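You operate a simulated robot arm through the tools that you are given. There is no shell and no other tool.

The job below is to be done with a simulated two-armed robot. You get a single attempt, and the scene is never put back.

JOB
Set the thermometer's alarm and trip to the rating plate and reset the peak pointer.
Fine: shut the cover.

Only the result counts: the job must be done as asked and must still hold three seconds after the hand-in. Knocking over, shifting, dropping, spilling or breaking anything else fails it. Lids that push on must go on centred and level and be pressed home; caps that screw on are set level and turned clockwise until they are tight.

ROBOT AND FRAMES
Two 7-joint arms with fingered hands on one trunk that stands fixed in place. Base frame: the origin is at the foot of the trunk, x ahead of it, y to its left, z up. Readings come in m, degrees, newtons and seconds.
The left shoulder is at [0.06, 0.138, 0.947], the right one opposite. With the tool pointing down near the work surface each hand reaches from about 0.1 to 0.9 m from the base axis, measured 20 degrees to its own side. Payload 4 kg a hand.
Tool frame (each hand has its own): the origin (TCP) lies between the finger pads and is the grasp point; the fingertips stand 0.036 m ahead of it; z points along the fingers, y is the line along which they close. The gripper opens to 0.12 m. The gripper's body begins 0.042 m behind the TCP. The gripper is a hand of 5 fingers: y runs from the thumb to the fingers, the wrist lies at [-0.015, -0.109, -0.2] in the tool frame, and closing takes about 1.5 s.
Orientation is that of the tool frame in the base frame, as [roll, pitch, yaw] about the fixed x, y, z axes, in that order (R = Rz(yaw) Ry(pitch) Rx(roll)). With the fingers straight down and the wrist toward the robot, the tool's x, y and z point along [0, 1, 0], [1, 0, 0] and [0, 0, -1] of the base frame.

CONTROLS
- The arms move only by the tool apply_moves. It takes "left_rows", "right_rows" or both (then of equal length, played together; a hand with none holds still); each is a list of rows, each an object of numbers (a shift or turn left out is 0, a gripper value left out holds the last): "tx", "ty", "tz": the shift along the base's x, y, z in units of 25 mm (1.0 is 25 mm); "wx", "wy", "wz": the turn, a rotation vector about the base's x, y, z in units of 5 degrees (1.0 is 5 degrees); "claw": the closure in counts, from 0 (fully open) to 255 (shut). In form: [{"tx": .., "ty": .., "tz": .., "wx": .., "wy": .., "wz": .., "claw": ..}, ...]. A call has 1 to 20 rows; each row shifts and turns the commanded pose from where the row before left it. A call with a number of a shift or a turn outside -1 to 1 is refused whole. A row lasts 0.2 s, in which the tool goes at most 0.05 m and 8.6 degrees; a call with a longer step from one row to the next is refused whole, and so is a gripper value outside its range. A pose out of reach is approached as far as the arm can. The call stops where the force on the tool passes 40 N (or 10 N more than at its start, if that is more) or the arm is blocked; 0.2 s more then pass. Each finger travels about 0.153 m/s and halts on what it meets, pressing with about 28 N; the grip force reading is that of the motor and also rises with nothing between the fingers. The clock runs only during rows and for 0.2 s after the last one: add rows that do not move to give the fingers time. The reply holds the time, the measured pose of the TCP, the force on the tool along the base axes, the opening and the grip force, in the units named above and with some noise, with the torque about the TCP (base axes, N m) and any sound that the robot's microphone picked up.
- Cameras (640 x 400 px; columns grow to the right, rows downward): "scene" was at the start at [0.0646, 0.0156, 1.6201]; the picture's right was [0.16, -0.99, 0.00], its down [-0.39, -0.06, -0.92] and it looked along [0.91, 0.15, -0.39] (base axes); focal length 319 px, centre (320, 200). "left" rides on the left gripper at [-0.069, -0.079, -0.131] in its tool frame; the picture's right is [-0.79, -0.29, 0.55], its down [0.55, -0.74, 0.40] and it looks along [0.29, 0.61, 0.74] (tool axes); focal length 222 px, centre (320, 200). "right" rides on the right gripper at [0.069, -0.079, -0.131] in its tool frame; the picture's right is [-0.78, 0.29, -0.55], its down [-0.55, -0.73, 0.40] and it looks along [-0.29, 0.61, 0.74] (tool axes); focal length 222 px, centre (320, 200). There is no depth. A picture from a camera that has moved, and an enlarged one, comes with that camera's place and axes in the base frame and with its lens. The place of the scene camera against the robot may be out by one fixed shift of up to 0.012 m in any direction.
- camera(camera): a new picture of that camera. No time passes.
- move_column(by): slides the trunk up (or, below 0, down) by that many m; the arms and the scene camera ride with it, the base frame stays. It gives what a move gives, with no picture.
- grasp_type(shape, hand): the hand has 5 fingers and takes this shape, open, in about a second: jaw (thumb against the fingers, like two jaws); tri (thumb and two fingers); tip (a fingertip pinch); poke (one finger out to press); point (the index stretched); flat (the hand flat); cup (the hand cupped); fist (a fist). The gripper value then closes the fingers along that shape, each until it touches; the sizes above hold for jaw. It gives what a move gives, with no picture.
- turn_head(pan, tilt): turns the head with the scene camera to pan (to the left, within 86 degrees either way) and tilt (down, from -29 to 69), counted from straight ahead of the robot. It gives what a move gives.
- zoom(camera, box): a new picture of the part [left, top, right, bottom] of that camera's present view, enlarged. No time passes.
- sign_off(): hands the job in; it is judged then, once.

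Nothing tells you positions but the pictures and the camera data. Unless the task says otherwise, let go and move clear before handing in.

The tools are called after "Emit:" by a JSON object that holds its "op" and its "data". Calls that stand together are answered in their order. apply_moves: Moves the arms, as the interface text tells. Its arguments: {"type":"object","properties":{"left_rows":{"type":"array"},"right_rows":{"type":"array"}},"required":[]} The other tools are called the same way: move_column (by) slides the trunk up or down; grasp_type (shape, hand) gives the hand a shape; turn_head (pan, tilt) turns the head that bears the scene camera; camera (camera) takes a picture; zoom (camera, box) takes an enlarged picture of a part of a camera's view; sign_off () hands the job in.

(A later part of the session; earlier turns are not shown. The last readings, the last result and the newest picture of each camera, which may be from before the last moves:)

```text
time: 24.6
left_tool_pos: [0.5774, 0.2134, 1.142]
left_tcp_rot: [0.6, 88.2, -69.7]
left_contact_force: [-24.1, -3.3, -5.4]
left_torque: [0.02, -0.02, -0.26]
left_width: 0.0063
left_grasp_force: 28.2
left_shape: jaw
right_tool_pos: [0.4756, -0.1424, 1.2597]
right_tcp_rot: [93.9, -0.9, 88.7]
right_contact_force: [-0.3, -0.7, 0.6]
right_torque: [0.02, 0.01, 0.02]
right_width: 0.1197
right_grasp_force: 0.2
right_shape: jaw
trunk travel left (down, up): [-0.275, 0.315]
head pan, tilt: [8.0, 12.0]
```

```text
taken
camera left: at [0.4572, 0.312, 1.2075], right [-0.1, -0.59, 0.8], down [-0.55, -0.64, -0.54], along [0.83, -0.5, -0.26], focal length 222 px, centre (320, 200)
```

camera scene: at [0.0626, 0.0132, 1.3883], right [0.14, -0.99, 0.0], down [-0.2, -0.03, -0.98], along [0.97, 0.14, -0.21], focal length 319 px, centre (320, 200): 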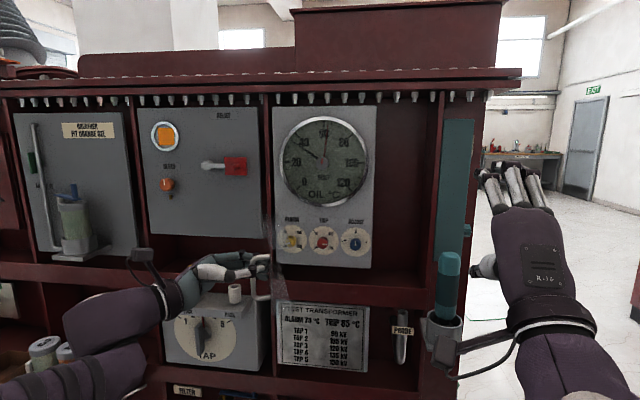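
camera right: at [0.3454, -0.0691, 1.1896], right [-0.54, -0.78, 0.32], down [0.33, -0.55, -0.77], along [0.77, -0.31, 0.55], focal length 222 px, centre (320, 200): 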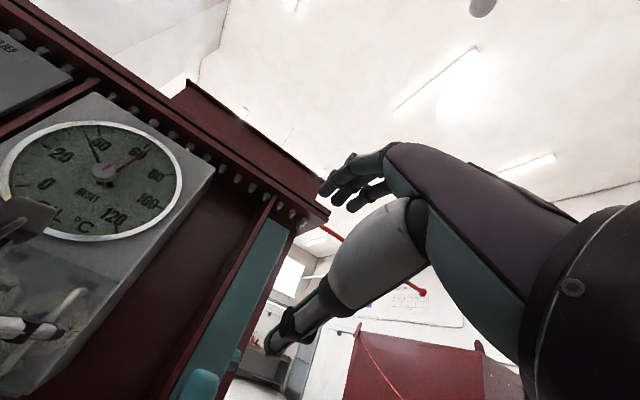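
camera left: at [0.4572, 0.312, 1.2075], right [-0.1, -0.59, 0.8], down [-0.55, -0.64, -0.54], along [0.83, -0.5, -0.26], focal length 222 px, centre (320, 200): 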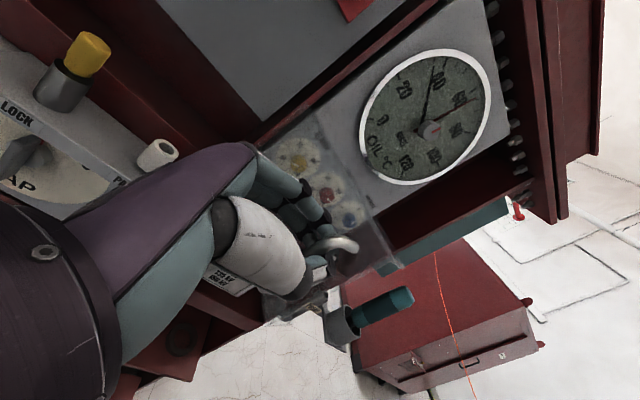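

The cover is about 70° open. The reaction suggests the true arc is slightly wider than mine, so I'll correct the radius and continue past 90°.

Emit:
{"op": "apply_moves", "data": {"left_rows": [{"tx": -0.3, "ty": 0.72, "wz": -1}, {"tx": -0.1, "ty": 0.78, "wz": -1}, {"tx": 0.05, "ty": 0.78, "wz": -1}, {"tx": 0.1, "ty": 0.78, "wz": -1}]}}

Emit:
{"op": "camera", "data": {"camera": "scene"}}

Emit:
{"op": "camera", "data": {"camera": "left"}}

```text
time: 25.6
left_tool_pos: [0.5735, 0.2894, 1.1406]
left_tcp_rot: [-5.3, 88.1, -95.4]
left_contact_force: [4.2, -0.1, 0.7]
left_torque: [-0.04, -0.13, 0.11]
left_width: 0.0029
left_grasp_force: 28.4
left_shape: jaw
right_tool_pos: [0.4801, -0.1423, 1.257]
right_tcp_rot: [94.2, -0.9, 88.6]
right_contact_force: [0.5, -0.8, 0.2]
right_torque: [-0.01, -0.02, 0.04]
right_width: 0.12
right_grasp_force: 0.1
right_shape: jaw
trunk travel left (down, up): [-0.275, 0.315]
head pan, tilt: [8.0, 12.0]
```

```text
taken
camera scene: at [0.0661, 0.0134, 1.3882], right [0.14, -0.99, 0.0], down [-0.21, -0.03, -0.98], along [0.97, 0.14, -0.21], focal length 319 px, centre (320, 200)
```

scene: 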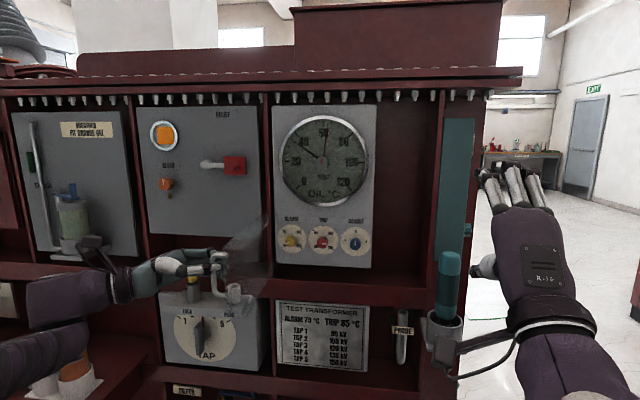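

```text
taken
camera left: at [0.4942, 0.4228, 1.2068], right [-0.29, -0.52, 0.8], down [-0.74, -0.41, -0.53], along [0.61, -0.75, -0.26], focal length 222 px, centre (320, 200)
```

left: 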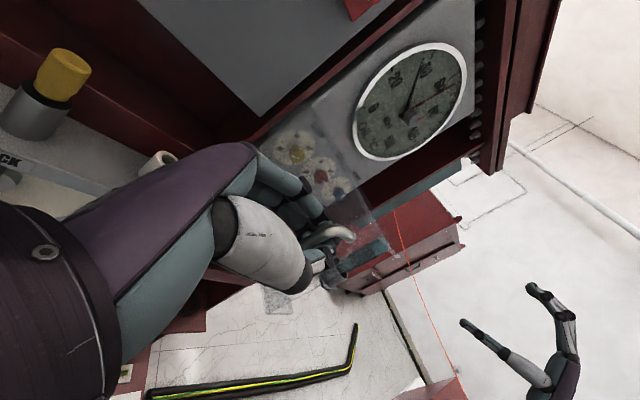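

The cover is at about 95°. I'll open it a little further for clearance, watching for a hinge stop.

Emit:
{"op": "apply_moves", "data": {"left_rows": [{"tx": 0.24, "ty": 0.78, "wz": -1}, {"tx": 0.3, "ty": 0.76, "wz": -1}, {"tx": 0.37, "ty": 0.73, "wz": -1}]}}

Emit:
{"op": "camera", "data": {"camera": "scene"}}

Emit:
{"op": "camera", "data": {"camera": "left"}}

Emit:
{"op": "zoom", "data": {"camera": "scene", "box": [150, 200, 390, 330]}}

```text
time: 26.4
left_tool_pos: [0.5941, 0.3465, 1.1413]
left_tcp_rot: [-6.4, 88.2, -111.5]
left_contact_force: [1.3, -1.3, 0.3]
left_torque: [-0.05, -0.1, 0.01]
left_width: 0.0033
left_grasp_force: 28.7
left_shape: jaw
right_tool_pos: [0.4786, -0.1415, 1.2576]
right_tcp_rot: [94.1, -0.9, 88.8]
right_contact_force: [0.2, -0.9, 0.2]
right_torque: [0.0, -0.02, 0.04]
right_width: 0.1198
right_grasp_force: 0.1
right_shape: jaw
trunk travel left (down, up): [-0.275, 0.315]
head pan, tilt: [8.0, 12.0]
```

```text
taken
camera scene: at [0.0657, 0.0135, 1.3882], right [0.14, -0.99, 0.0], down [-0.21, -0.03, -0.98], along [0.97, 0.14, -0.21], focal length 319 px, centre (320, 200)
```

scene: 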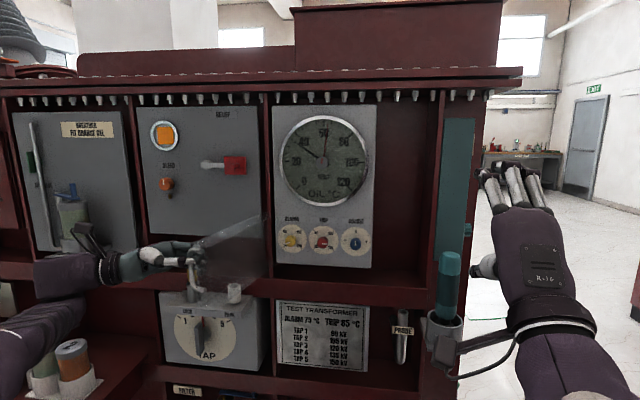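

```text
taken
camera left: at [0.5535, 0.4958, 1.2069], right [-0.41, -0.43, 0.8], down [-0.82, -0.21, -0.53], along [0.4, -0.88, -0.26], focal length 222 px, centre (320, 200)
```

left: 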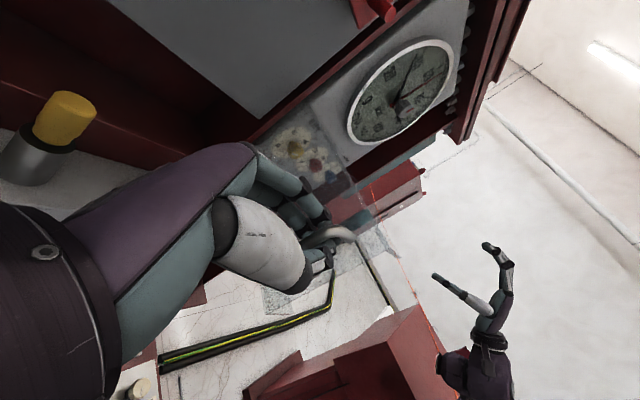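

```text
2.67 times, centred on (270, 265) of scene
camera zoom: at [0.0657, 0.0135, 1.3882], right [0.14, -0.99, 0.0], down [-0.21, -0.03, -0.98], along [0.97, 0.14, -0.21], focal length 851 px, centre (453, 27)
```

zoom: 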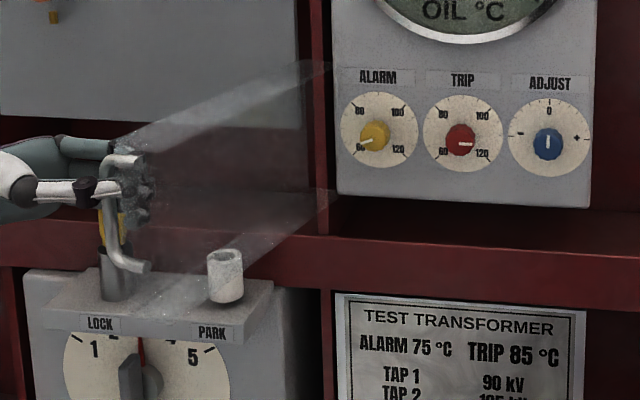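

The cover is open about 110°, with the left hand holding it there and little force. The right hand will work the knobs, so I'll zoom in to read the settings accurately.

Emit:
{"op": "zoom", "data": {"camera": "scene", "box": [272, 215, 376, 270]}}

Emit:
{"op": "zoom", "data": {"camera": "scene", "box": [272, 110, 376, 210]}}

Emit:
{"op": "zoom", "data": {"camera": "scene", "box": [275, 222, 310, 256]}}

Emit:
{"op": "zoom", "data": {"camera": "scene", "box": [305, 222, 340, 256]}}

```text
6.15 times, centred on (324, 242) of scene
camera zoom: at [0.0657, 0.0135, 1.3882], right [0.14, -0.99, 0.0], down [-0.21, -0.03, -0.98], along [0.97, 0.14, -0.21], focal length 1964 px, centre (295, -62)
```

zoom: 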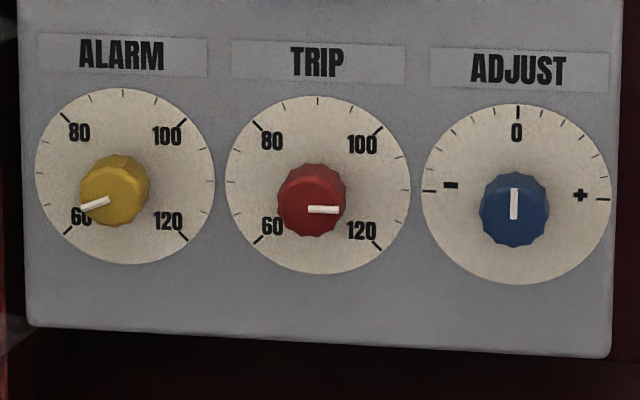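

```text
4.00 times, centred on (324, 160) of scene
camera zoom: at [0.0657, 0.0135, 1.3882], right [0.14, -0.99, 0.0], down [-0.21, -0.03, -0.98], along [0.97, 0.14, -0.21], focal length 1277 px, centre (304, 360)
```

zoom: 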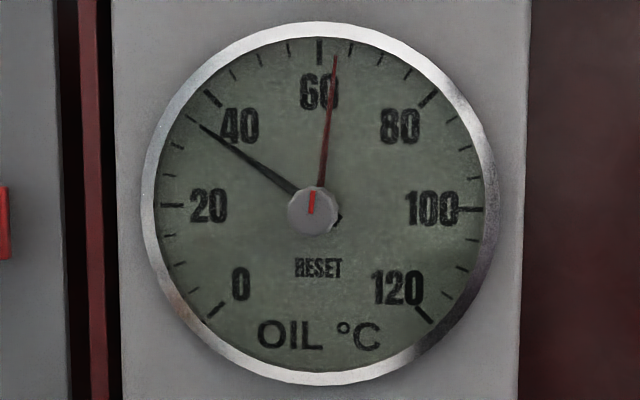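

```text
11.76 times, centred on (292, 239) of scene
camera zoom: at [0.0657, 0.0135, 1.3882], right [0.14, -0.99, 0.0], down [-0.21, -0.03, -0.98], along [0.97, 0.14, -0.21], focal length 3756 px, centre (644, -259)
```

zoom: 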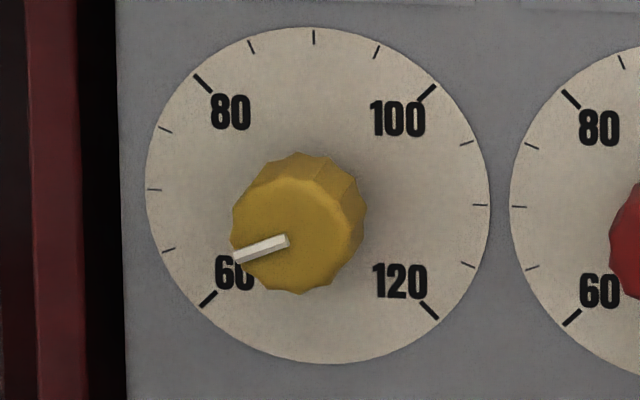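

```text
11.76 times, centred on (322, 239) of scene
camera zoom: at [0.0657, 0.0135, 1.3882], right [0.14, -0.99, 0.0], down [-0.21, -0.03, -0.98], along [0.97, 0.14, -0.21], focal length 3756 px, centre (291, -259)
```

zoom: 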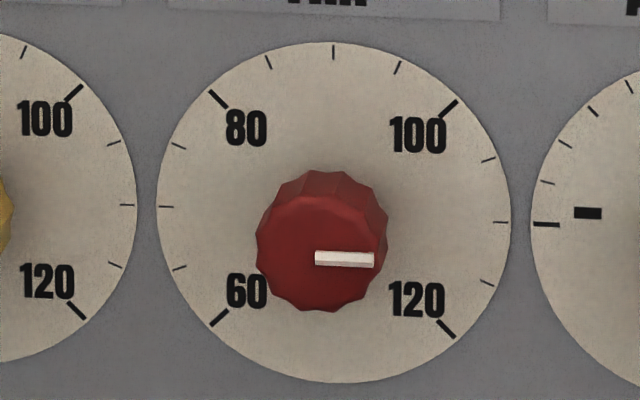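

I read the alarm at about 65, the trip at about 110, the red peak pointer at about 62.5 and the black needle at about 35.5. The alarm needs about 43° clockwise, the trip about 114° counter-clockwise, and the peak pointer about 61° counter-clockwise. I'll bring the right hand forward to a safe standoff and see how it tracks.

Emit:
{"op": "apply_moves", "data": {"right_rows": [{"tx": 0.8}, {"tx": 0.8}, {"tx": 0.8}, {"tx": 0.8}]}}

```text
time: 27.4
left_tool_pos: [0.5963, 0.3478, 1.1409]
left_tcp_rot: [-3.2, 88.1, -108.3]
left_contact_force: [0.0, 0.6, -0.8]
left_torque: [-0.04, -0.07, -0.02]
left_width: 0.0033
left_grasp_force: 27.9
left_shape: jaw
right_tool_pos: [0.4784, -0.1435, 1.2581]
right_tcp_rot: [94.0, -0.9, 88.7]
right_contact_force: [-0.3, 0.1, 0.1]
right_torque: [0.0, 0.01, 0.0]
right_width: 0.12
right_grasp_force: 0.1
right_shape: jaw
right hand out of reach, approached as far as the arm can: row 1, 2, 3, 4
trunk travel left (down, up): [-0.275, 0.315]
head pan, tilt: [8.0, 12.0]
```

The commanded pose is sitting beyond reach to the right, so I'll bring it back left, toward y≈0.1.

Emit:
{"op": "apply_moves", "data": {"right_rows": [{"ty": 0.9}, {"ty": 0.9}, {"ty": 0.9}, {"ty": 0.9}, {"ty": 0.9}, {"ty": 0.9}, {"ty": 0.9}, {"ty": 0.9}]}}

Emit:
{"op": "camera", "data": {"camera": "scene"}}

```text
time: 29.2
left_tool_pos: [0.5968, 0.3468, 1.1421]
left_tcp_rot: [-4.7, 88.0, -109.7]
left_contact_force: [-0.4, -1.0, -1.6]
left_torque: [-0.07, -0.05, 0.02]
left_width: 0.0031
left_grasp_force: 27.8
left_shape: jaw
right_tool_pos: [0.4789, 0.0377, 1.2587]
right_tcp_rot: [94.0, -0.9, 88.7]
right_contact_force: [-0.5, -0.5, -0.2]
right_torque: [0.01, 0.01, 0.01]
right_width: 0.1198
right_grasp_force: 0.0
right_shape: jaw
trunk travel left (down, up): [-0.275, 0.315]
head pan, tilt: [8.0, 12.0]
```

```text
taken
camera scene: at [0.0657, 0.0135, 1.3882], right [0.14, -0.99, 0.0], down [-0.21, -0.03, -0.98], along [0.97, 0.14, -0.21], focal length 319 px, centre (320, 200)
```

scene: 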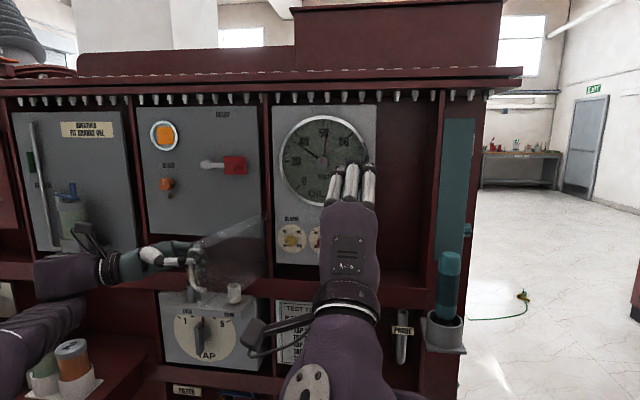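

The right hand tracks again. Next I'll bring it forward and down in front of the trip knob, rolling its wrist toward the right to keep the forearm off the shelf.

Emit:
{"op": "apply_moves", "data": {"right_rows": [{"tx": 0.7, "tz": -0.6, "ty": 0.3, "wx": -1}, {"tx": 0.7, "tz": -0.6, "ty": 0.3, "wx": -1}, {"tx": 0.7, "tz": -0.6, "ty": 0.3, "wx": -1}, {"tx": 0.7, "tz": -0.6, "ty": 0.3, "wx": -1}, {"tx": 0.7, "tz": -0.6, "ty": 0.3, "wx": -1}, {"tx": 0.7, "tz": -0.6, "ty": 0.3, "wx": -1}, {"tx": 0.7, "tz": -0.6, "ty": 0.3, "wx": -1}, {"tx": 0.7, "tz": -0.6, "ty": 0.3, "wx": -1}, {"wy": -0.8}]}}

Emit:
{"op": "camera", "data": {"camera": "scene"}}

Emit:
{"op": "camera", "data": {"camera": "right"}}

```text
time: 31.2
left_tool_pos: [0.5953, 0.3466, 1.1415]
left_tcp_rot: [-2.5, 88.1, -107.6]
left_contact_force: [-0.8, 0.5, -0.8]
left_torque: [-0.08, -0.1, -0.01]
left_width: 0.003
left_grasp_force: 28.0
left_shape: jaw
right_tool_pos: [0.5574, 0.1219, 1.1873]
right_tcp_rot: [94.4, 37.9, 88.5]
right_contact_force: [1.0, 0.1, 0.7]
right_torque: [0.02, 0.04, 0.0]
right_width: 0.1201
right_grasp_force: 0.1
right_shape: jaw
right hand out of reach, approached as far as the arm can: row 5, 6, 7, 8, 9
trunk travel left (down, up): [-0.275, 0.315]
head pan, tilt: [8.0, 12.0]
```

```text
taken
camera scene: at [0.0657, 0.0137, 1.3882], right [0.14, -0.99, 0.0], down [-0.21, -0.03, -0.98], along [0.97, 0.14, -0.21], focal length 319 px, centre (320, 200)
```

scene: 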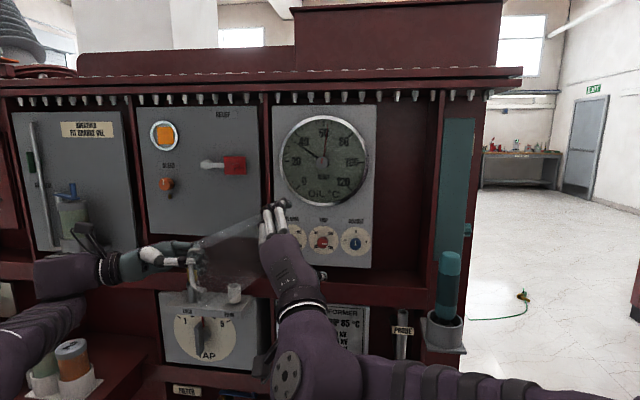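

```text
taken
camera right: at [0.4206, 0.1393, 1.0906], right [-0.53, -0.4, 0.74], down [0.32, -0.91, -0.27], along [0.78, 0.09, 0.61], focal length 222 px, centre (320, 200)
```

right: 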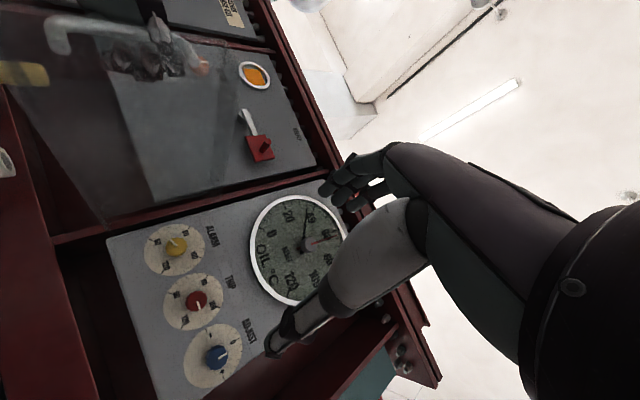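

The right hand stopped at about [0.557, 0.122, 1.187] with 38° of roll. I'll try moving straight forward from here to see what limits it.

Emit:
{"op": "apply_moves", "data": {"right_rows": [{"tx": 0.6}, {"tx": 0.6}, {"tx": 0.6}, {"tx": 0.6}]}}

Emit:
{"op": "camera", "data": {"camera": "scene"}}

```text
time: 32.2
left_tool_pos: [0.5964, 0.3468, 1.1404]
left_tcp_rot: [-0.7, 88.1, -105.7]
left_contact_force: [-1.2, 0.3, -0.8]
left_torque: [-0.05, -0.07, -0.02]
left_width: 0.0029
left_grasp_force: 28.2
left_shape: jaw
right_tool_pos: [0.5914, 0.1351, 1.1969]
right_tcp_rot: [94.9, 37.7, 88.3]
right_contact_force: [-1.3, 0.0, 0.0]
right_torque: [0.02, -0.02, 0.0]
right_width: 0.1199
right_grasp_force: 0.1
right_shape: jaw
right hand out of reach, approached as far as the arm can: row 2, 3, 4
trunk travel left (down, up): [-0.275, 0.315]
head pan, tilt: [8.0, 12.0]
```

```text
taken
camera scene: at [0.0656, 0.0134, 1.3882], right [0.14, -0.99, 0.0], down [-0.21, -0.03, -0.98], along [0.97, 0.14, -0.21], focal length 319 px, centre (320, 200)
```

scene: 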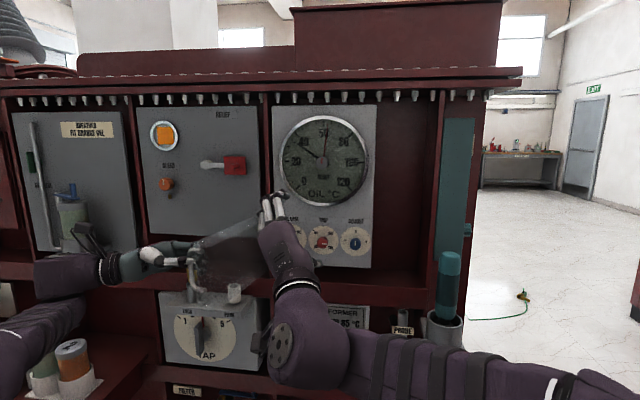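

The right arm reaches across awkwardly here. The left arm faces these knobs squarely, so it should do the turning, provided the cover stays open on its own. First I'll move the right hand away to the right and swing the cover a bit further open.

Emit:
{"op": "apply_moves", "data": {"right_rows": [{"tx": -0.6, "ty": -0.6}, {"tx": -0.6, "ty": -0.8}, {"tx": -0.6, "ty": -0.8}, {"ty": -0.8}, {"ty": -0.8}, {"ty": -0.8}, {"ty": -0.8}, {"ty": -0.8}, {"ty": -0.8}, {"ty": -0.8}]}}

Emit:
{"op": "apply_moves", "data": {"left_rows": [{"tx": 0.43, "ty": 0.68, "wz": -1}, {"tx": 0.48, "ty": 0.65, "wz": -1}]}}

Emit:
{"op": "camera", "data": {"camera": "scene"}}

```text
time: 34.4
left_tool_pos: [0.5952, 0.3463, 1.1413]
left_tcp_rot: [-4.4, 88.1, -109.5]
left_contact_force: [-1.0, 0.0, 0.1]
left_torque: [-0.09, -0.09, 0.0]
left_width: 0.0031
left_grasp_force: 28.1
left_shape: jaw
right_tool_pos: [0.5523, 0.0982, 1.1958]
right_tcp_rot: [96.0, 38.3, 89.5]
right_contact_force: [-0.6, 0.5, -0.7]
right_torque: [0.02, -0.01, -0.02]
right_width: 0.1199
right_grasp_force: 0.1
right_shape: jaw
right hand out of reach, approached as far as the arm can: row 1, 3, 4, 5, 6, 7, 8, 9, 10
trunk travel left (down, up): [-0.275, 0.315]
head pan, tilt: [8.0, 12.0]
```

```text
time: 35.0
left_tool_pos: [0.5943, 0.3637, 1.1286]
left_tcp_rot: [3.6, 88.1, -111.6]
left_contact_force: [2.8, -2.2, 5.6]
left_torque: [-0.21, -0.18, 0.04]
left_width: 0.0029
left_grasp_force: 27.5
left_shape: jaw
left hand out of reach, approached as far as the arm can: row 1, 2
right_tool_pos: [0.5547, 0.0978, 1.1954]
right_tcp_rot: [96.0, 38.3, 89.5]
right_contact_force: [0.0, 0.6, -0.1]
right_torque: [0.0, -0.01, 0.0]
right_width: 0.12
right_grasp_force: 0.0
right_shape: jaw
trunk travel left (down, up): [-0.275, 0.315]
head pan, tilt: [8.0, 12.0]
```

```text
taken
camera scene: at [0.0653, 0.0136, 1.3884], right [0.14, -0.99, 0.0], down [-0.21, -0.03, -0.98], along [0.97, 0.14, -0.21], focal length 319 px, centre (320, 200)
```

scene: 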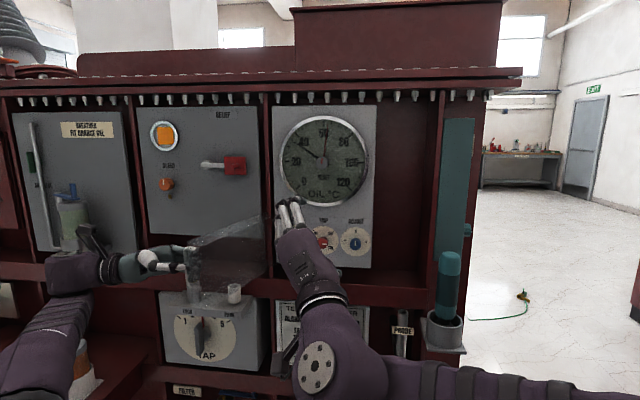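

The left arm is at its reach limit with the cover well open. I'll back the right hand out by undoing its roll and pulling it up and right.

Emit:
{"op": "apply_moves", "data": {"right_rows": [{"tx": -0.3, "ty": -0.3, "tz": 0.3, "wx": 1}, {"tx": -0.3, "ty": -0.3, "tz": 0.3, "wx": 1}, {"tx": -0.3, "ty": -0.3, "tz": 0.3, "wx": 1}, {"tx": -0.3, "ty": -0.3, "tz": 0.3, "wx": 1}, {"tx": -0.3, "ty": -0.3, "tz": 0.3, "wx": 1}, {"tx": -0.3, "ty": -0.3, "tz": 0.3, "wx": 1}, {"tx": -0.3, "ty": -0.3, "tz": 0.3, "wx": 1}, {"tx": -0.2, "ty": -0.6, "tz": 0.3, "wx": 0.6}]}}

Emit:
{"op": "apply_moves", "data": {"right_rows": [{"ty": -0.9}, {"ty": -0.9}, {"ty": -0.9}, {"ty": -0.9}, {"ty": -0.9}, {"ty": -0.9}, {"ty": -0.9}]}}

Emit:
{"op": "camera", "data": {"camera": "scene"}}

```text
time: 36.8
left_tool_pos: [0.595, 0.3634, 1.1272]
left_tcp_rot: [-6.3, 88.2, -121.4]
left_contact_force: [2.3, -1.4, 0.9]
left_torque: [-0.08, -0.07, 0.03]
left_width: 0.0025
left_grasp_force: 28.0
left_shape: jaw
right_tool_pos: [0.4953, 0.0296, 1.2566]
right_tcp_rot: [95.3, -0.3, 89.0]
right_contact_force: [0.0, -0.6, 0.0]
right_torque: [0.01, 0.04, -0.01]
right_width: 0.1198
right_grasp_force: 0.0
right_shape: jaw
trunk travel left (down, up): [-0.275, 0.315]
head pan, tilt: [8.0, 12.0]
```

```text
time: 38.4
left_tool_pos: [0.5964, 0.3633, 1.1284]
left_tcp_rot: [1.5, 88.1, -113.7]
left_contact_force: [2.8, -2.3, 1.2]
left_torque: [-0.13, -0.19, 0.11]
left_width: 0.0028
left_grasp_force: 27.9
left_shape: jaw
right_tool_pos: [0.4903, -0.1239, 1.2654]
right_tcp_rot: [94.2, -0.3, 88.3]
right_contact_force: [-0.4, 0.4, -0.1]
right_torque: [-0.01, 0.03, -0.08]
right_width: 0.1198
right_grasp_force: 0.1
right_shape: jaw
right hand out of reach, approached as far as the arm can: row 7
trunk travel left (down, up): [-0.275, 0.315]
head pan, tilt: [8.0, 12.0]
```

```text
taken
camera scene: at [0.0649, 0.0144, 1.3883], right [0.14, -0.99, 0.0], down [-0.21, -0.03, -0.98], along [0.97, 0.14, -0.21], focal length 319 px, centre (320, 200)
```

scene: 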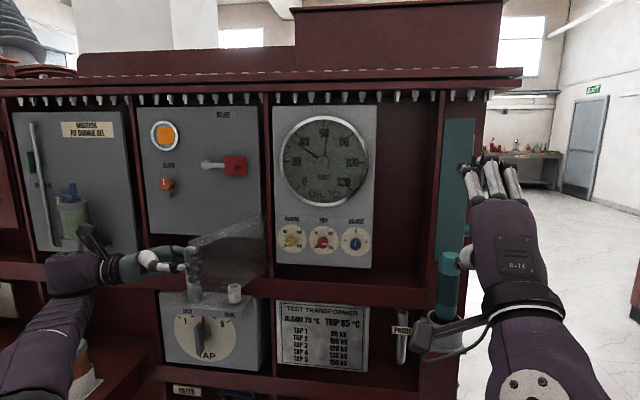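

The right hand is clear. I'll release the handle with the left hand, back straight out from the cover, and check whether the cover stays put.

Emit:
{"op": "apply_moves", "data": {"left_rows": [{"claw": 150}, {"claw": 120}, {}, {}, {"tx": 0.2, "ty": 0.45}, {"tx": 0.2, "ty": 0.45}, {"tx": 0.2, "ty": 0.45}, {"tx": 0.1, "ty": 0.45}]}}

Emit:
{"op": "camera", "data": {"camera": "scene"}}

Emit:
{"op": "camera", "data": {"camera": "left"}}

```text
time: 40.2
left_tool_pos: [0.5904, 0.3895, 1.1076]
left_tcp_rot: [-1.4, 88.1, -116.5]
left_contact_force: [0.7, -0.2, -0.4]
left_torque: [-0.05, -0.01, 0.01]
left_width: 0.064
left_grasp_force: 0.0
left_shape: jaw
left hand out of reach, approached as far as the arm can: row 5, 6, 7, 8
right_tool_pos: [0.4895, -0.1232, 1.2644]
right_tcp_rot: [94.3, -0.5, 88.4]
right_contact_force: [-0.5, -0.1, -0.5]
right_torque: [0.0, 0.02, -0.01]
right_width: 0.12
right_grasp_force: 0.0
right_shape: jaw
trunk travel left (down, up): [-0.275, 0.315]
head pan, tilt: [8.0, 12.0]
```

```text
taken
camera scene: at [0.0658, 0.0134, 1.3882], right [0.14, -0.99, 0.0], down [-0.21, -0.03, -0.98], along [0.97, 0.14, -0.21], focal length 319 px, centre (320, 200)
```

scene: 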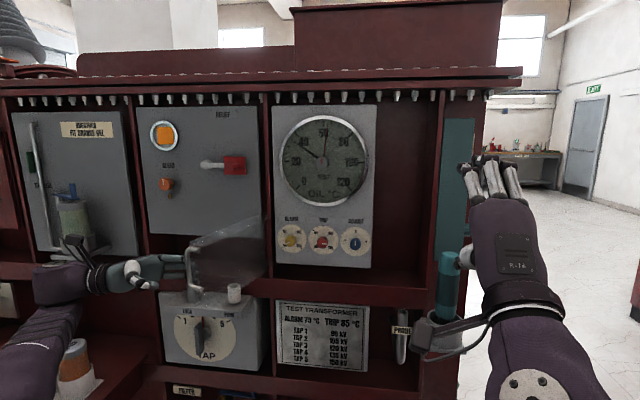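

```text
taken
camera left: at [0.5748, 0.5432, 1.1739], right [-0.48, -0.35, 0.8], down [-0.84, -0.06, -0.54], along [0.24, -0.93, -0.26], focal length 222 px, centre (320, 200)
```

left: 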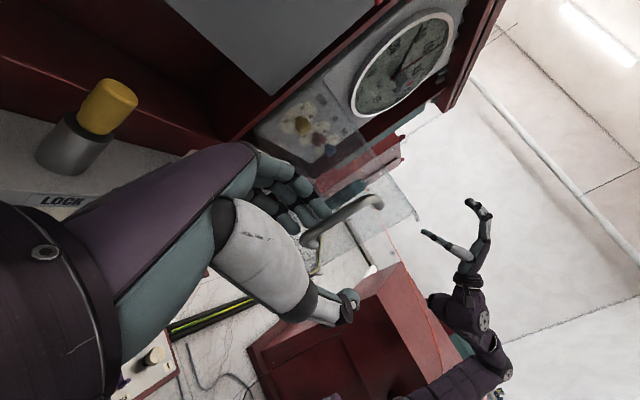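

The cover stays open by itself at about 115–120°. The left hand sagged a little at its reach limit, so I'll unwind its yaw while backing out to the left and rising, keeping it clear of the handle and the yellow TAP lock knob.

Emit:
{"op": "apply_moves", "data": {"left_rows": [{"wz": 1, "ty": 0.4, "tz": 0.3}, {"wz": 1, "ty": 0.4, "tz": 0.3}, {"wz": 1, "ty": 0.4, "tz": 0.3}]}}

Emit:
{"op": "camera", "data": {"camera": "left"}}

Emit:
{"op": "zoom", "data": {"camera": "scene", "box": [80, 200, 300, 320]}}

```text
time: 41.0
left_tool_pos: [0.5906, 0.4189, 1.1314]
left_tcp_rot: [-4.1, 88.1, -104.2]
left_contact_force: [-0.1, 0.3, -0.1]
left_torque: [0.02, -0.03, -0.01]
left_width: 0.0636
left_grasp_force: 0.1
left_shape: jaw
right_tool_pos: [0.4901, -0.1236, 1.2645]
right_tcp_rot: [94.3, -0.5, 88.5]
right_contact_force: [-0.3, 0.3, 0.0]
right_torque: [-0.02, -0.01, 0.03]
right_width: 0.1195
right_grasp_force: 0.0
right_shape: jaw
trunk travel left (down, up): [-0.275, 0.315]
head pan, tilt: [8.0, 12.0]
```

```text
taken
camera left: at [0.5354, 0.5639, 1.1964], right [-0.38, -0.46, 0.8], down [-0.8, -0.28, -0.53], along [0.47, -0.84, -0.26], focal length 222 px, centre (320, 200)
```

left: 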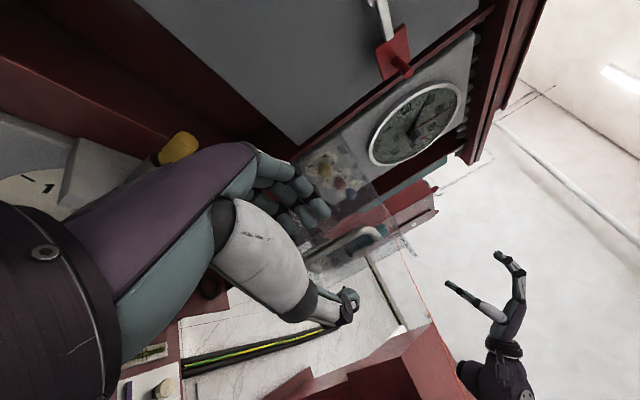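

```text
2.91 times, centred on (190, 260) of scene
camera zoom: at [0.0655, 0.0134, 1.3882], right [0.14, -0.99, 0.0], down [-0.21, -0.03, -0.98], along [0.97, 0.14, -0.21], focal length 929 px, centre (698, 26)
```

zoom: 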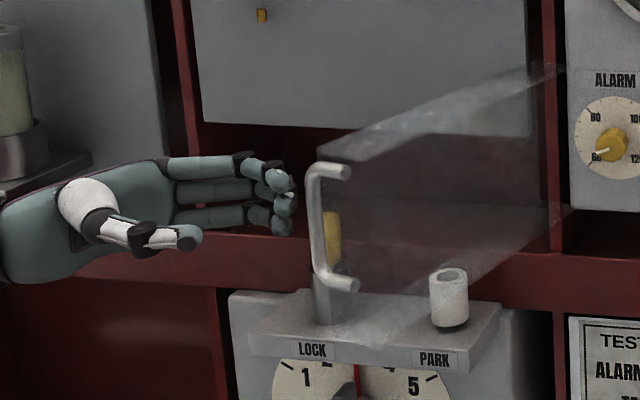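

The fingers are clear of the handle. I'll retract the left hand toward the robot, then bring it round to the right, rotating to face the knobs.

Emit:
{"op": "apply_moves", "data": {"left_rows": [{"tx": -1, "wz": 0.5}, {"tx": -1, "wz": 0.5}, {"tx": -1, "wz": 0.5}, {"tx": -1, "wz": 0.5}, {"tx": -1, "wz": 0.5}, {"tx": -1, "wz": 0.5}]}}

Emit:
{"op": "apply_moves", "data": {"left_rows": [{"ty": -0.9, "wz": 0.8}, {"ty": -0.9, "wz": 0.8}, {"ty": -0.9, "wz": 0.8}, {"ty": -0.9, "wz": 0.8}, {"ty": -0.9, "wz": 0.8}, {"ty": -0.9, "wz": 0.8}, {"ty": -0.9, "wz": 0.5, "tx": 0.3}, {"ty": -0.9, "wz": 0.5, "tx": 0.3}, {"ty": -0.9, "wz": 0.5, "tx": 0.3}]}}

Emit:
{"op": "camera", "data": {"camera": "scene"}}

```text
time: 42.4
left_tool_pos: [0.4378, 0.4201, 1.1304]
left_tcp_rot: [-3.7, 88.2, -88.8]
left_contact_force: [-0.7, 0.5, -0.7]
left_torque: [0.0, -0.04, -0.01]
left_width: 0.0632
left_grasp_force: 0.1
left_shape: jaw
right_tool_pos: [0.4905, -0.1236, 1.2651]
right_tcp_rot: [94.4, -0.5, 88.5]
right_contact_force: [0.5, 0.3, -0.3]
right_torque: [-0.01, 0.03, 0.0]
right_width: 0.12
right_grasp_force: 0.1
right_shape: jaw
trunk travel left (down, up): [-0.275, 0.315]
head pan, tilt: [8.0, 12.0]
```

```text
time: 44.4
left_tool_pos: [0.4641, 0.2171, 1.1306]
left_tcp_rot: [-4.7, 88.2, -58.4]
left_contact_force: [0.3, 0.6, 0.0]
left_torque: [-0.02, -0.01, -0.01]
left_width: 0.0636
left_grasp_force: 0.1
left_shape: jaw
right_tool_pos: [0.4896, -0.1231, 1.2643]
right_tcp_rot: [94.3, -0.5, 88.4]
right_contact_force: [0.4, -0.2, 0.0]
right_torque: [-0.01, 0.01, 0.0]
right_width: 0.1199
right_grasp_force: 0.1
right_shape: jaw
trunk travel left (down, up): [-0.275, 0.315]
head pan, tilt: [8.0, 12.0]
```

```text
taken
camera scene: at [0.0656, 0.0132, 1.3882], right [0.14, -0.99, 0.0], down [-0.21, -0.03, -0.98], along [0.97, 0.14, -0.21], focal length 319 px, centre (320, 200)
```

scene: 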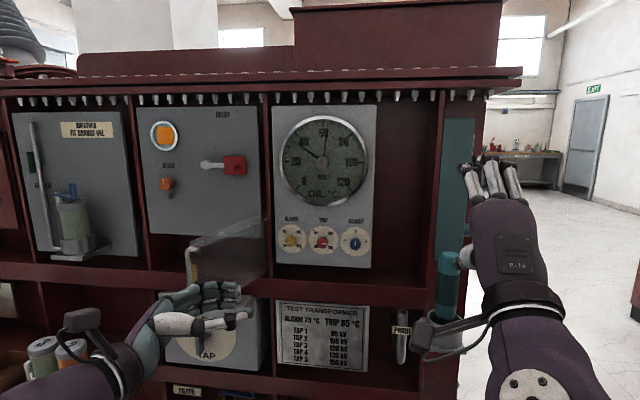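

The left hand is tracking well. I'll bring it in front of the trip knob with the yaw straightened.

Emit:
{"op": "apply_moves", "data": {"left_rows": [{"tx": 0.6, "ty": -0.42, "wz": 0.9}, {"tx": 0.6, "ty": -0.42, "wz": 0.9}, {"tx": 0.6, "ty": -0.42, "wz": 0.9}, {"tx": 0.6, "ty": -0.42, "wz": 0.9}, {"tx": 0.6, "ty": -0.42, "wz": 0.9}, {"tx": 0.6, "ty": -0.42, "wz": 0.9}, {"tx": 0.6, "ty": -0.42, "wz": 0.9}, {"tx": 0.6, "ty": -0.42, "wz": 0.9}, {"tx": 0.6, "ty": -0.42, "wz": 1}, {"tx": 0.6, "ty": -0.42, "wz": 1}]}}

Emit:
{"op": "camera", "data": {"camera": "scene"}}

Emit:
{"op": "camera", "data": {"camera": "left"}}

```text
time: 46.0
left_tool_pos: [0.5631, 0.1048, 1.1347]
left_tcp_rot: [-62.2, 75.6, -95.2]
left_contact_force: [-0.7, 0.1, 0.1]
left_torque: [0.01, 0.01, 0.01]
left_width: 0.0632
left_grasp_force: 0.0
left_shape: jaw
right_tool_pos: [0.4899, -0.1227, 1.2636]
right_tcp_rot: [94.2, -0.4, 88.5]
right_contact_force: [-0.5, 0.6, -0.6]
right_torque: [-0.02, 0.01, -0.03]
right_width: 0.1198
right_grasp_force: 0.1
right_shape: jaw
trunk travel left (down, up): [-0.275, 0.315]
head pan, tilt: [8.0, 12.0]
stopped in row 8 (left hand): the arm was blocked; the commanded pose is now the measured one
```

```text
taken
camera scene: at [0.0655, 0.0137, 1.3882], right [0.14, -0.99, 0.0], down [-0.21, -0.03, -0.98], along [0.97, 0.14, -0.21], focal length 319 px, centre (320, 200)
```

scene: 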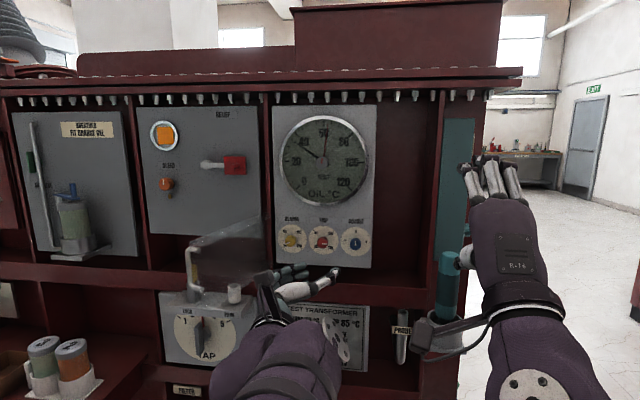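

```text
taken
camera left: at [0.411, 0.1264, 1.2054], right [0.32, -0.33, 0.89], down [-0.08, -0.94, -0.32], along [0.94, 0.04, -0.33], focal length 222 px, centre (320, 200)
```

left: 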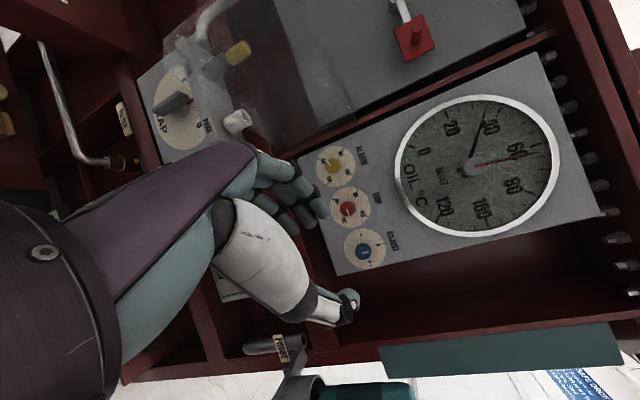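

The yaw is blocked again in this pose. Rolling the hand palm-down first should free the wrist, and the trip turn has to start from there anyway. I'll roll about the tool axis while creeping forward.

Emit:
{"op": "apply_moves", "data": {"left_rows": [{"wx": 0.84, "wy": -0.53, "wz": 0.11, "tx": 0.15}, {"wx": 0.84, "wy": -0.53, "wz": 0.11, "tx": 0.15}, {"wx": 0.84, "wy": -0.53, "wz": 0.11, "tx": 0.15}, {"wx": 0.84, "wy": -0.53, "wz": 0.11, "tx": 0.15}, {"wx": 0.84, "wy": -0.53, "wz": 0.11, "tx": 0.15}, {"wx": 0.84, "wy": -0.53, "wz": 0.11, "tx": 0.15}, {"wx": 0.84, "wy": -0.53, "wz": 0.11, "tx": 0.15}, {"wx": 0.84, "wy": -0.53, "wz": 0.11, "tx": 0.15}, {"wx": 0.84, "wy": -0.53, "wz": 0.11, "tx": 0.15}, {"wx": 0.84, "wy": -0.53, "wz": 0.11, "tx": 0.15}, {"wx": 0.84, "wy": -0.53, "wz": 0.11, "tx": 0.15}, {"wx": 0.84, "wy": -0.53, "wz": 0.11, "tx": 0.15}]}}

Emit:
{"op": "camera", "data": {"camera": "scene"}}

Emit:
{"op": "camera", "data": {"camera": "left"}}

```text
time: 48.6
left_tool_pos: [0.6083, 0.1044, 1.1352]
left_tcp_rot: [81.2, 42.3, 51.3]
left_contact_force: [-0.6, -0.2, -0.1]
left_torque: [-0.03, -0.02, 0.04]
left_width: 0.0636
left_grasp_force: 0.1
left_shape: jaw
right_tool_pos: [0.4903, -0.1237, 1.2642]
right_tcp_rot: [94.2, -0.5, 88.4]
right_contact_force: [-0.9, -0.4, -0.4]
right_torque: [0.0, 0.02, 0.01]
right_width: 0.12
right_grasp_force: 0.2
right_shape: jaw
trunk travel left (down, up): [-0.275, 0.315]
head pan, tilt: [8.0, 12.0]
```

```text
taken
camera scene: at [0.0657, 0.0133, 1.3882], right [0.14, -0.99, 0.0], down [-0.21, -0.03, -0.98], along [0.97, 0.14, -0.21], focal length 319 px, centre (320, 200)
```

scene: 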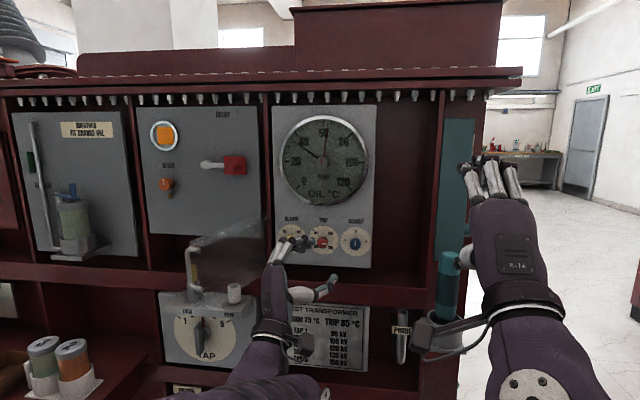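

```text
taken
camera left: at [0.4427, 0.0847, 1.1102], right [0.01, -0.93, 0.38], down [0.37, -0.35, -0.86], along [0.93, 0.15, 0.34], focal length 222 px, centre (320, 200)
```

left: 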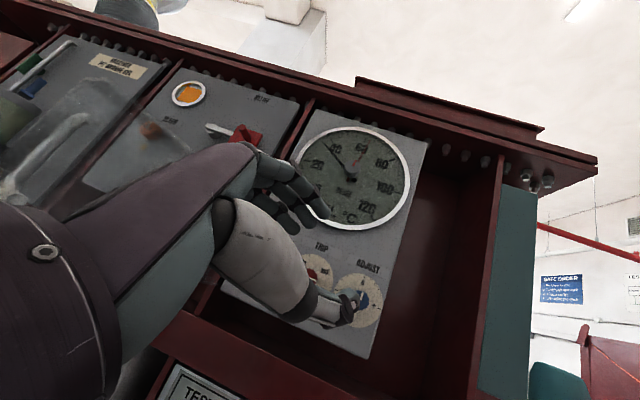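

The roll tracked well. I'll straighten the yaw and pitch so the tool points squarely at the panel.

Emit:
{"op": "apply_moves", "data": {"left_rows": [{"wz": 0.93, "tx": 0.1}, {"wz": 0.93, "tx": 0.1}, {"wz": 0.93, "tx": 0.1}, {"wz": 0.93, "tx": 0.1}, {"wz": 0.93, "tx": 0.1}, {"wz": 0.93, "tx": 0.1}, {"wz": 0.93, "tx": 0.1}, {"wy": 0.65}, {"wy": 0.65}]}}

Emit:
{"op": "camera", "data": {"camera": "scene"}}

Emit:
{"op": "camera", "data": {"camera": "left"}}

```text
time: 50.6
left_tool_pos: [0.626, 0.1033, 1.1355]
left_tcp_rot: [90.1, 42.8, 90.1]
left_contact_force: [0.2, 0.1, 0.1]
left_torque: [-0.01, 0.01, 0.01]
left_width: 0.0635
left_grasp_force: 0.1
left_shape: jaw
right_tool_pos: [0.4897, -0.1226, 1.2644]
right_tcp_rot: [94.3, -0.5, 88.4]
right_contact_force: [0.5, -0.1, 0.5]
right_torque: [-0.01, -0.04, 0.0]
right_width: 0.1199
right_grasp_force: 0.0
right_shape: jaw
trunk travel left (down, up): [-0.275, 0.315]
head pan, tilt: [8.0, 12.0]
```

```text
taken
camera scene: at [0.0655, 0.0134, 1.3882], right [0.14, -0.99, 0.0], down [-0.21, -0.03, -0.98], along [0.97, 0.14, -0.21], focal length 319 px, centre (320, 200)
```

scene: 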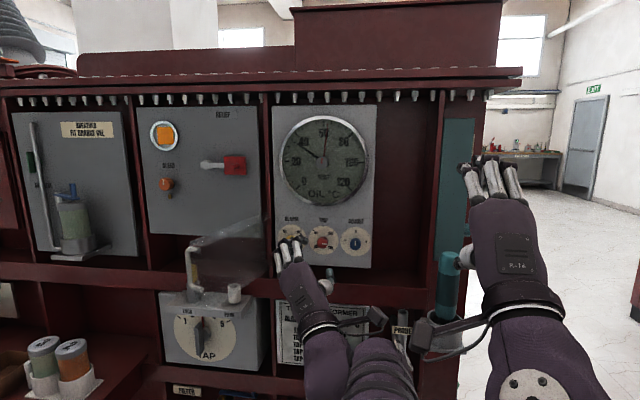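

```text
taken
camera left: at [0.4938, -0.0017, 1.1243], right [0.55, -0.77, 0.32], down [0.4, -0.1, -0.91], along [0.74, 0.63, 0.25], focal length 222 px, centre (320, 200)
```

left: 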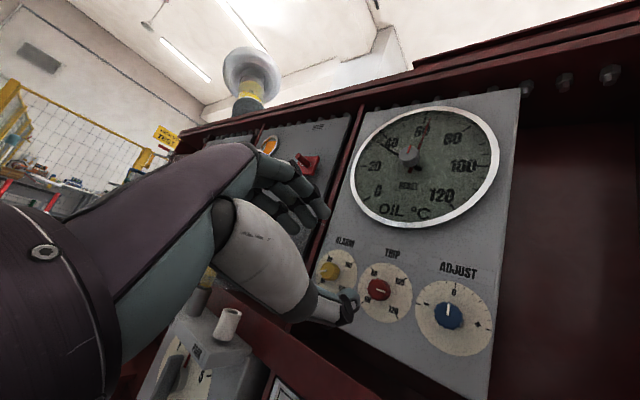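

The tool now points squarely at the panel, with its closing line about 47° up from horizontal. I'll zoom in on the knobs in both cameras to triangulate the trip knob.

Emit:
{"op": "zoom", "data": {"camera": "left", "box": [300, 220, 510, 370]}}

Emit:
{"op": "zoom", "data": {"camera": "scene", "box": [265, 205, 385, 295]}}

```text
2.67 times, centred on (405, 295) of left
camera zoom: at [0.4938, -0.0017, 1.1243], right [0.55, -0.77, 0.32], down [0.4, -0.1, -0.91], along [0.74, 0.63, 0.25], focal length 592 px, centre (93, -53)
```

zoom: 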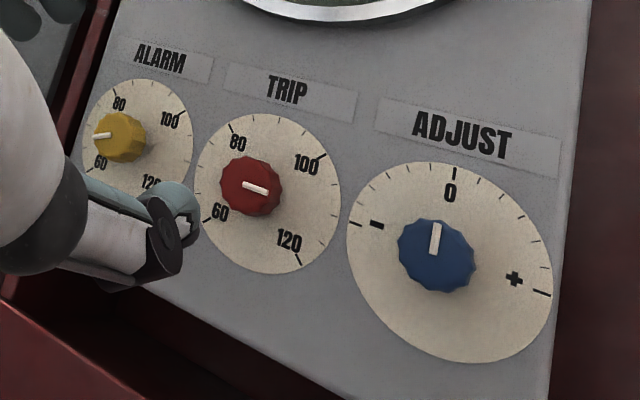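

```text
4.44 times, centred on (325, 250) of scene
camera zoom: at [0.0655, 0.0134, 1.3882], right [0.14, -0.99, 0.0], down [-0.21, -0.03, -0.98], along [0.97, 0.14, -0.21], focal length 1419 px, centre (298, -22)
```

zoom: 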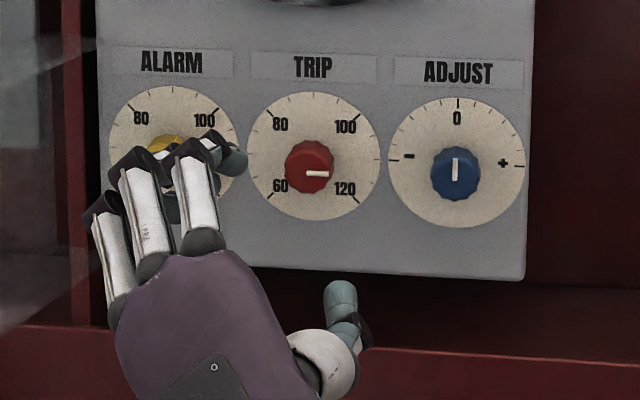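

Triangulation puts the trip knob's front face near [0.79, 0.110, 1.115] and the dial face near x≈0.813. I want to be sure about the shelf edge below before lowering the wrist there.

Emit:
{"op": "zoom", "data": {"camera": "left", "box": [200, 270, 480, 400]}}

Emit:
{"op": "zoom", "data": {"camera": "right", "box": [0, 100, 320, 400]}}

Emit:
{"op": "turn_head", "data": {"pan": 8, "tilt": 25}}

Emit:
{"op": "camera", "data": {"camera": "scene"}}

```text
2.29 times, centred on (340, 335) of left
camera zoom: at [0.4938, -0.0017, 1.1243], right [0.55, -0.77, 0.32], down [0.4, -0.1, -0.91], along [0.74, 0.63, 0.25], focal length 508 px, centre (274, -109)
```

zoom: 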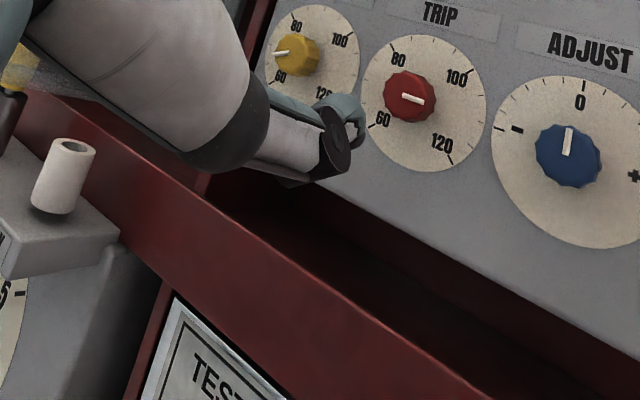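

```text
1.33 times, centred on (160, 250) of right
camera zoom: at [0.3561, -0.05, 1.1957], right [-0.55, -0.77, 0.32], down [0.33, -0.55, -0.77], along [0.77, -0.31, 0.55], focal length 296 px, centre (533, 133)
```

zoom: 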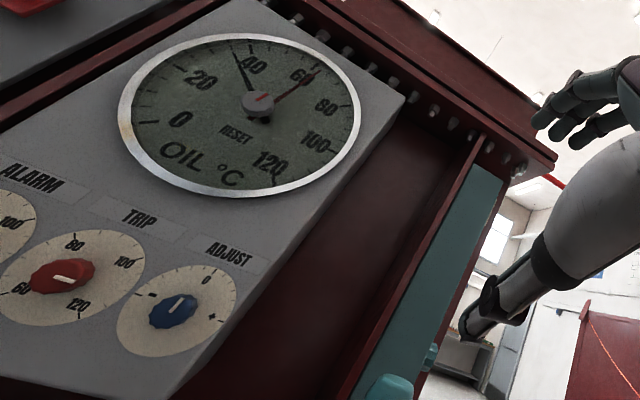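

```text
time: 51.4
left_tool_pos: [0.6259, 0.1039, 1.1337]
left_tcp_rot: [90.0, 42.7, 90.1]
left_contact_force: [0.6, -1.4, -0.2]
left_torque: [-0.02, 0.02, 0.04]
left_width: 0.0634
left_grasp_force: 0.0
left_shape: jaw
right_tool_pos: [0.4895, -0.1233, 1.2641]
right_tcp_rot: [94.2, -0.5, 88.5]
right_contact_force: [0.4, -0.5, 0.1]
right_torque: [-0.01, 0.01, -0.01]
right_width: 0.1198
right_grasp_force: 0.1
right_shape: jaw
trunk travel left (down, up): [-0.275, 0.315]
head pan, tilt: [8.0, 25.0]
```

```text
taken
camera scene: at [0.0645, 0.0132, 1.3671], right [0.14, -0.99, 0.0], down [-0.42, -0.06, -0.91], along [0.9, 0.13, -0.42], focal length 319 px, centre (320, 200)
```

scene: 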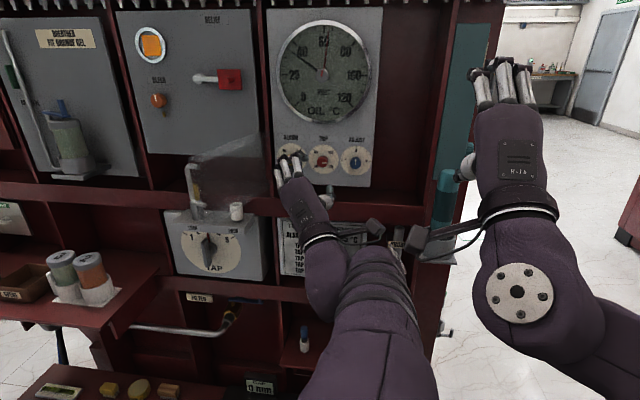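

The shelf edge turns out to be well behind the housing, at about x≈0.865 and z≈0.98, so it isn't in the way. I'll roll to about 80° and line up in front of the trip knob.

Emit:
{"op": "apply_moves", "data": {"left_rows": [{"wx": 1, "tx": 0.2, "tz": -0.1}, {"wx": 1, "tx": 0.2, "tz": -0.1}, {"wx": 1, "tx": 0.2, "tz": -0.1}, {"wx": 1, "tx": 0.2, "tz": -0.1, "ty": 0.25}, {"wx": 1, "tx": 0.2, "tz": -0.1}, {"wx": 1, "tx": 0.2, "tz": -0.1}, {"wx": 1, "tx": 0.2, "tz": -0.1}]}}

Emit:
{"op": "turn_head", "data": {"pan": 8, "tilt": 14}}

Emit:
{"op": "camera", "data": {"camera": "scene"}}

Emit:
{"op": "camera", "data": {"camera": "left"}}

```text
time: 53.0
left_tool_pos: [0.6608, 0.1105, 1.1165]
left_tcp_rot: [90.0, 7.7, 90.2]
left_contact_force: [0.5, 0.5, -0.2]
left_torque: [-0.02, 0.0, 0.02]
left_width: 0.0634
left_grasp_force: 0.1
left_shape: jaw
right_tool_pos: [0.4898, -0.1231, 1.2638]
right_tcp_rot: [94.3, -0.5, 88.3]
right_contact_force: [1.6, 0.7, 0.3]
right_torque: [-0.01, -0.01, 0.03]
right_width: 0.1196
right_grasp_force: 0.1
right_shape: jaw
trunk travel left (down, up): [-0.275, 0.315]
head pan, tilt: [8.0, 25.0]
```

```text
time: 53.7
left_tool_pos: [0.6618, 0.1112, 1.1175]
left_tcp_rot: [90.0, 7.7, 90.1]
left_contact_force: [0.4, -0.4, -0.6]
left_torque: [0.0, 0.02, 0.0]
left_width: 0.0632
left_grasp_force: 0.1
left_shape: jaw
right_tool_pos: [0.4904, -0.1231, 1.2643]
right_tcp_rot: [94.2, -0.5, 88.6]
right_contact_force: [0.3, -0.5, 0.0]
right_torque: [-0.03, -0.01, 0.05]
right_width: 0.1198
right_grasp_force: 0.1
right_shape: jaw
trunk travel left (down, up): [-0.275, 0.315]
head pan, tilt: [8.0, 14.0]
```

```text
taken
camera scene: at [0.0657, 0.0133, 1.3849], right [0.14, -0.99, 0.0], down [-0.24, -0.03, -0.97], along [0.96, 0.14, -0.24], focal length 319 px, centre (320, 200)
```

scene: 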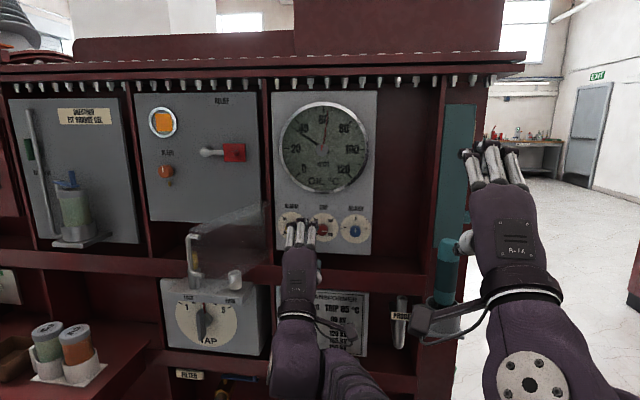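

```text
taken
camera left: at [0.5293, 0.0308, 1.0489], right [0.55, -0.82, -0.18], down [0.4, 0.45, -0.8], along [0.74, 0.37, 0.57], focal length 222 px, centre (320, 200)
```

left: 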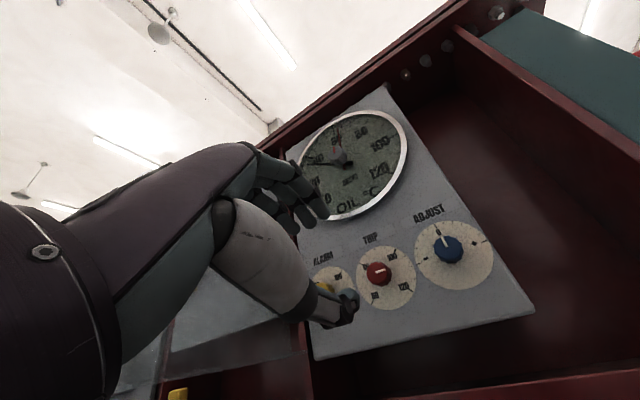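

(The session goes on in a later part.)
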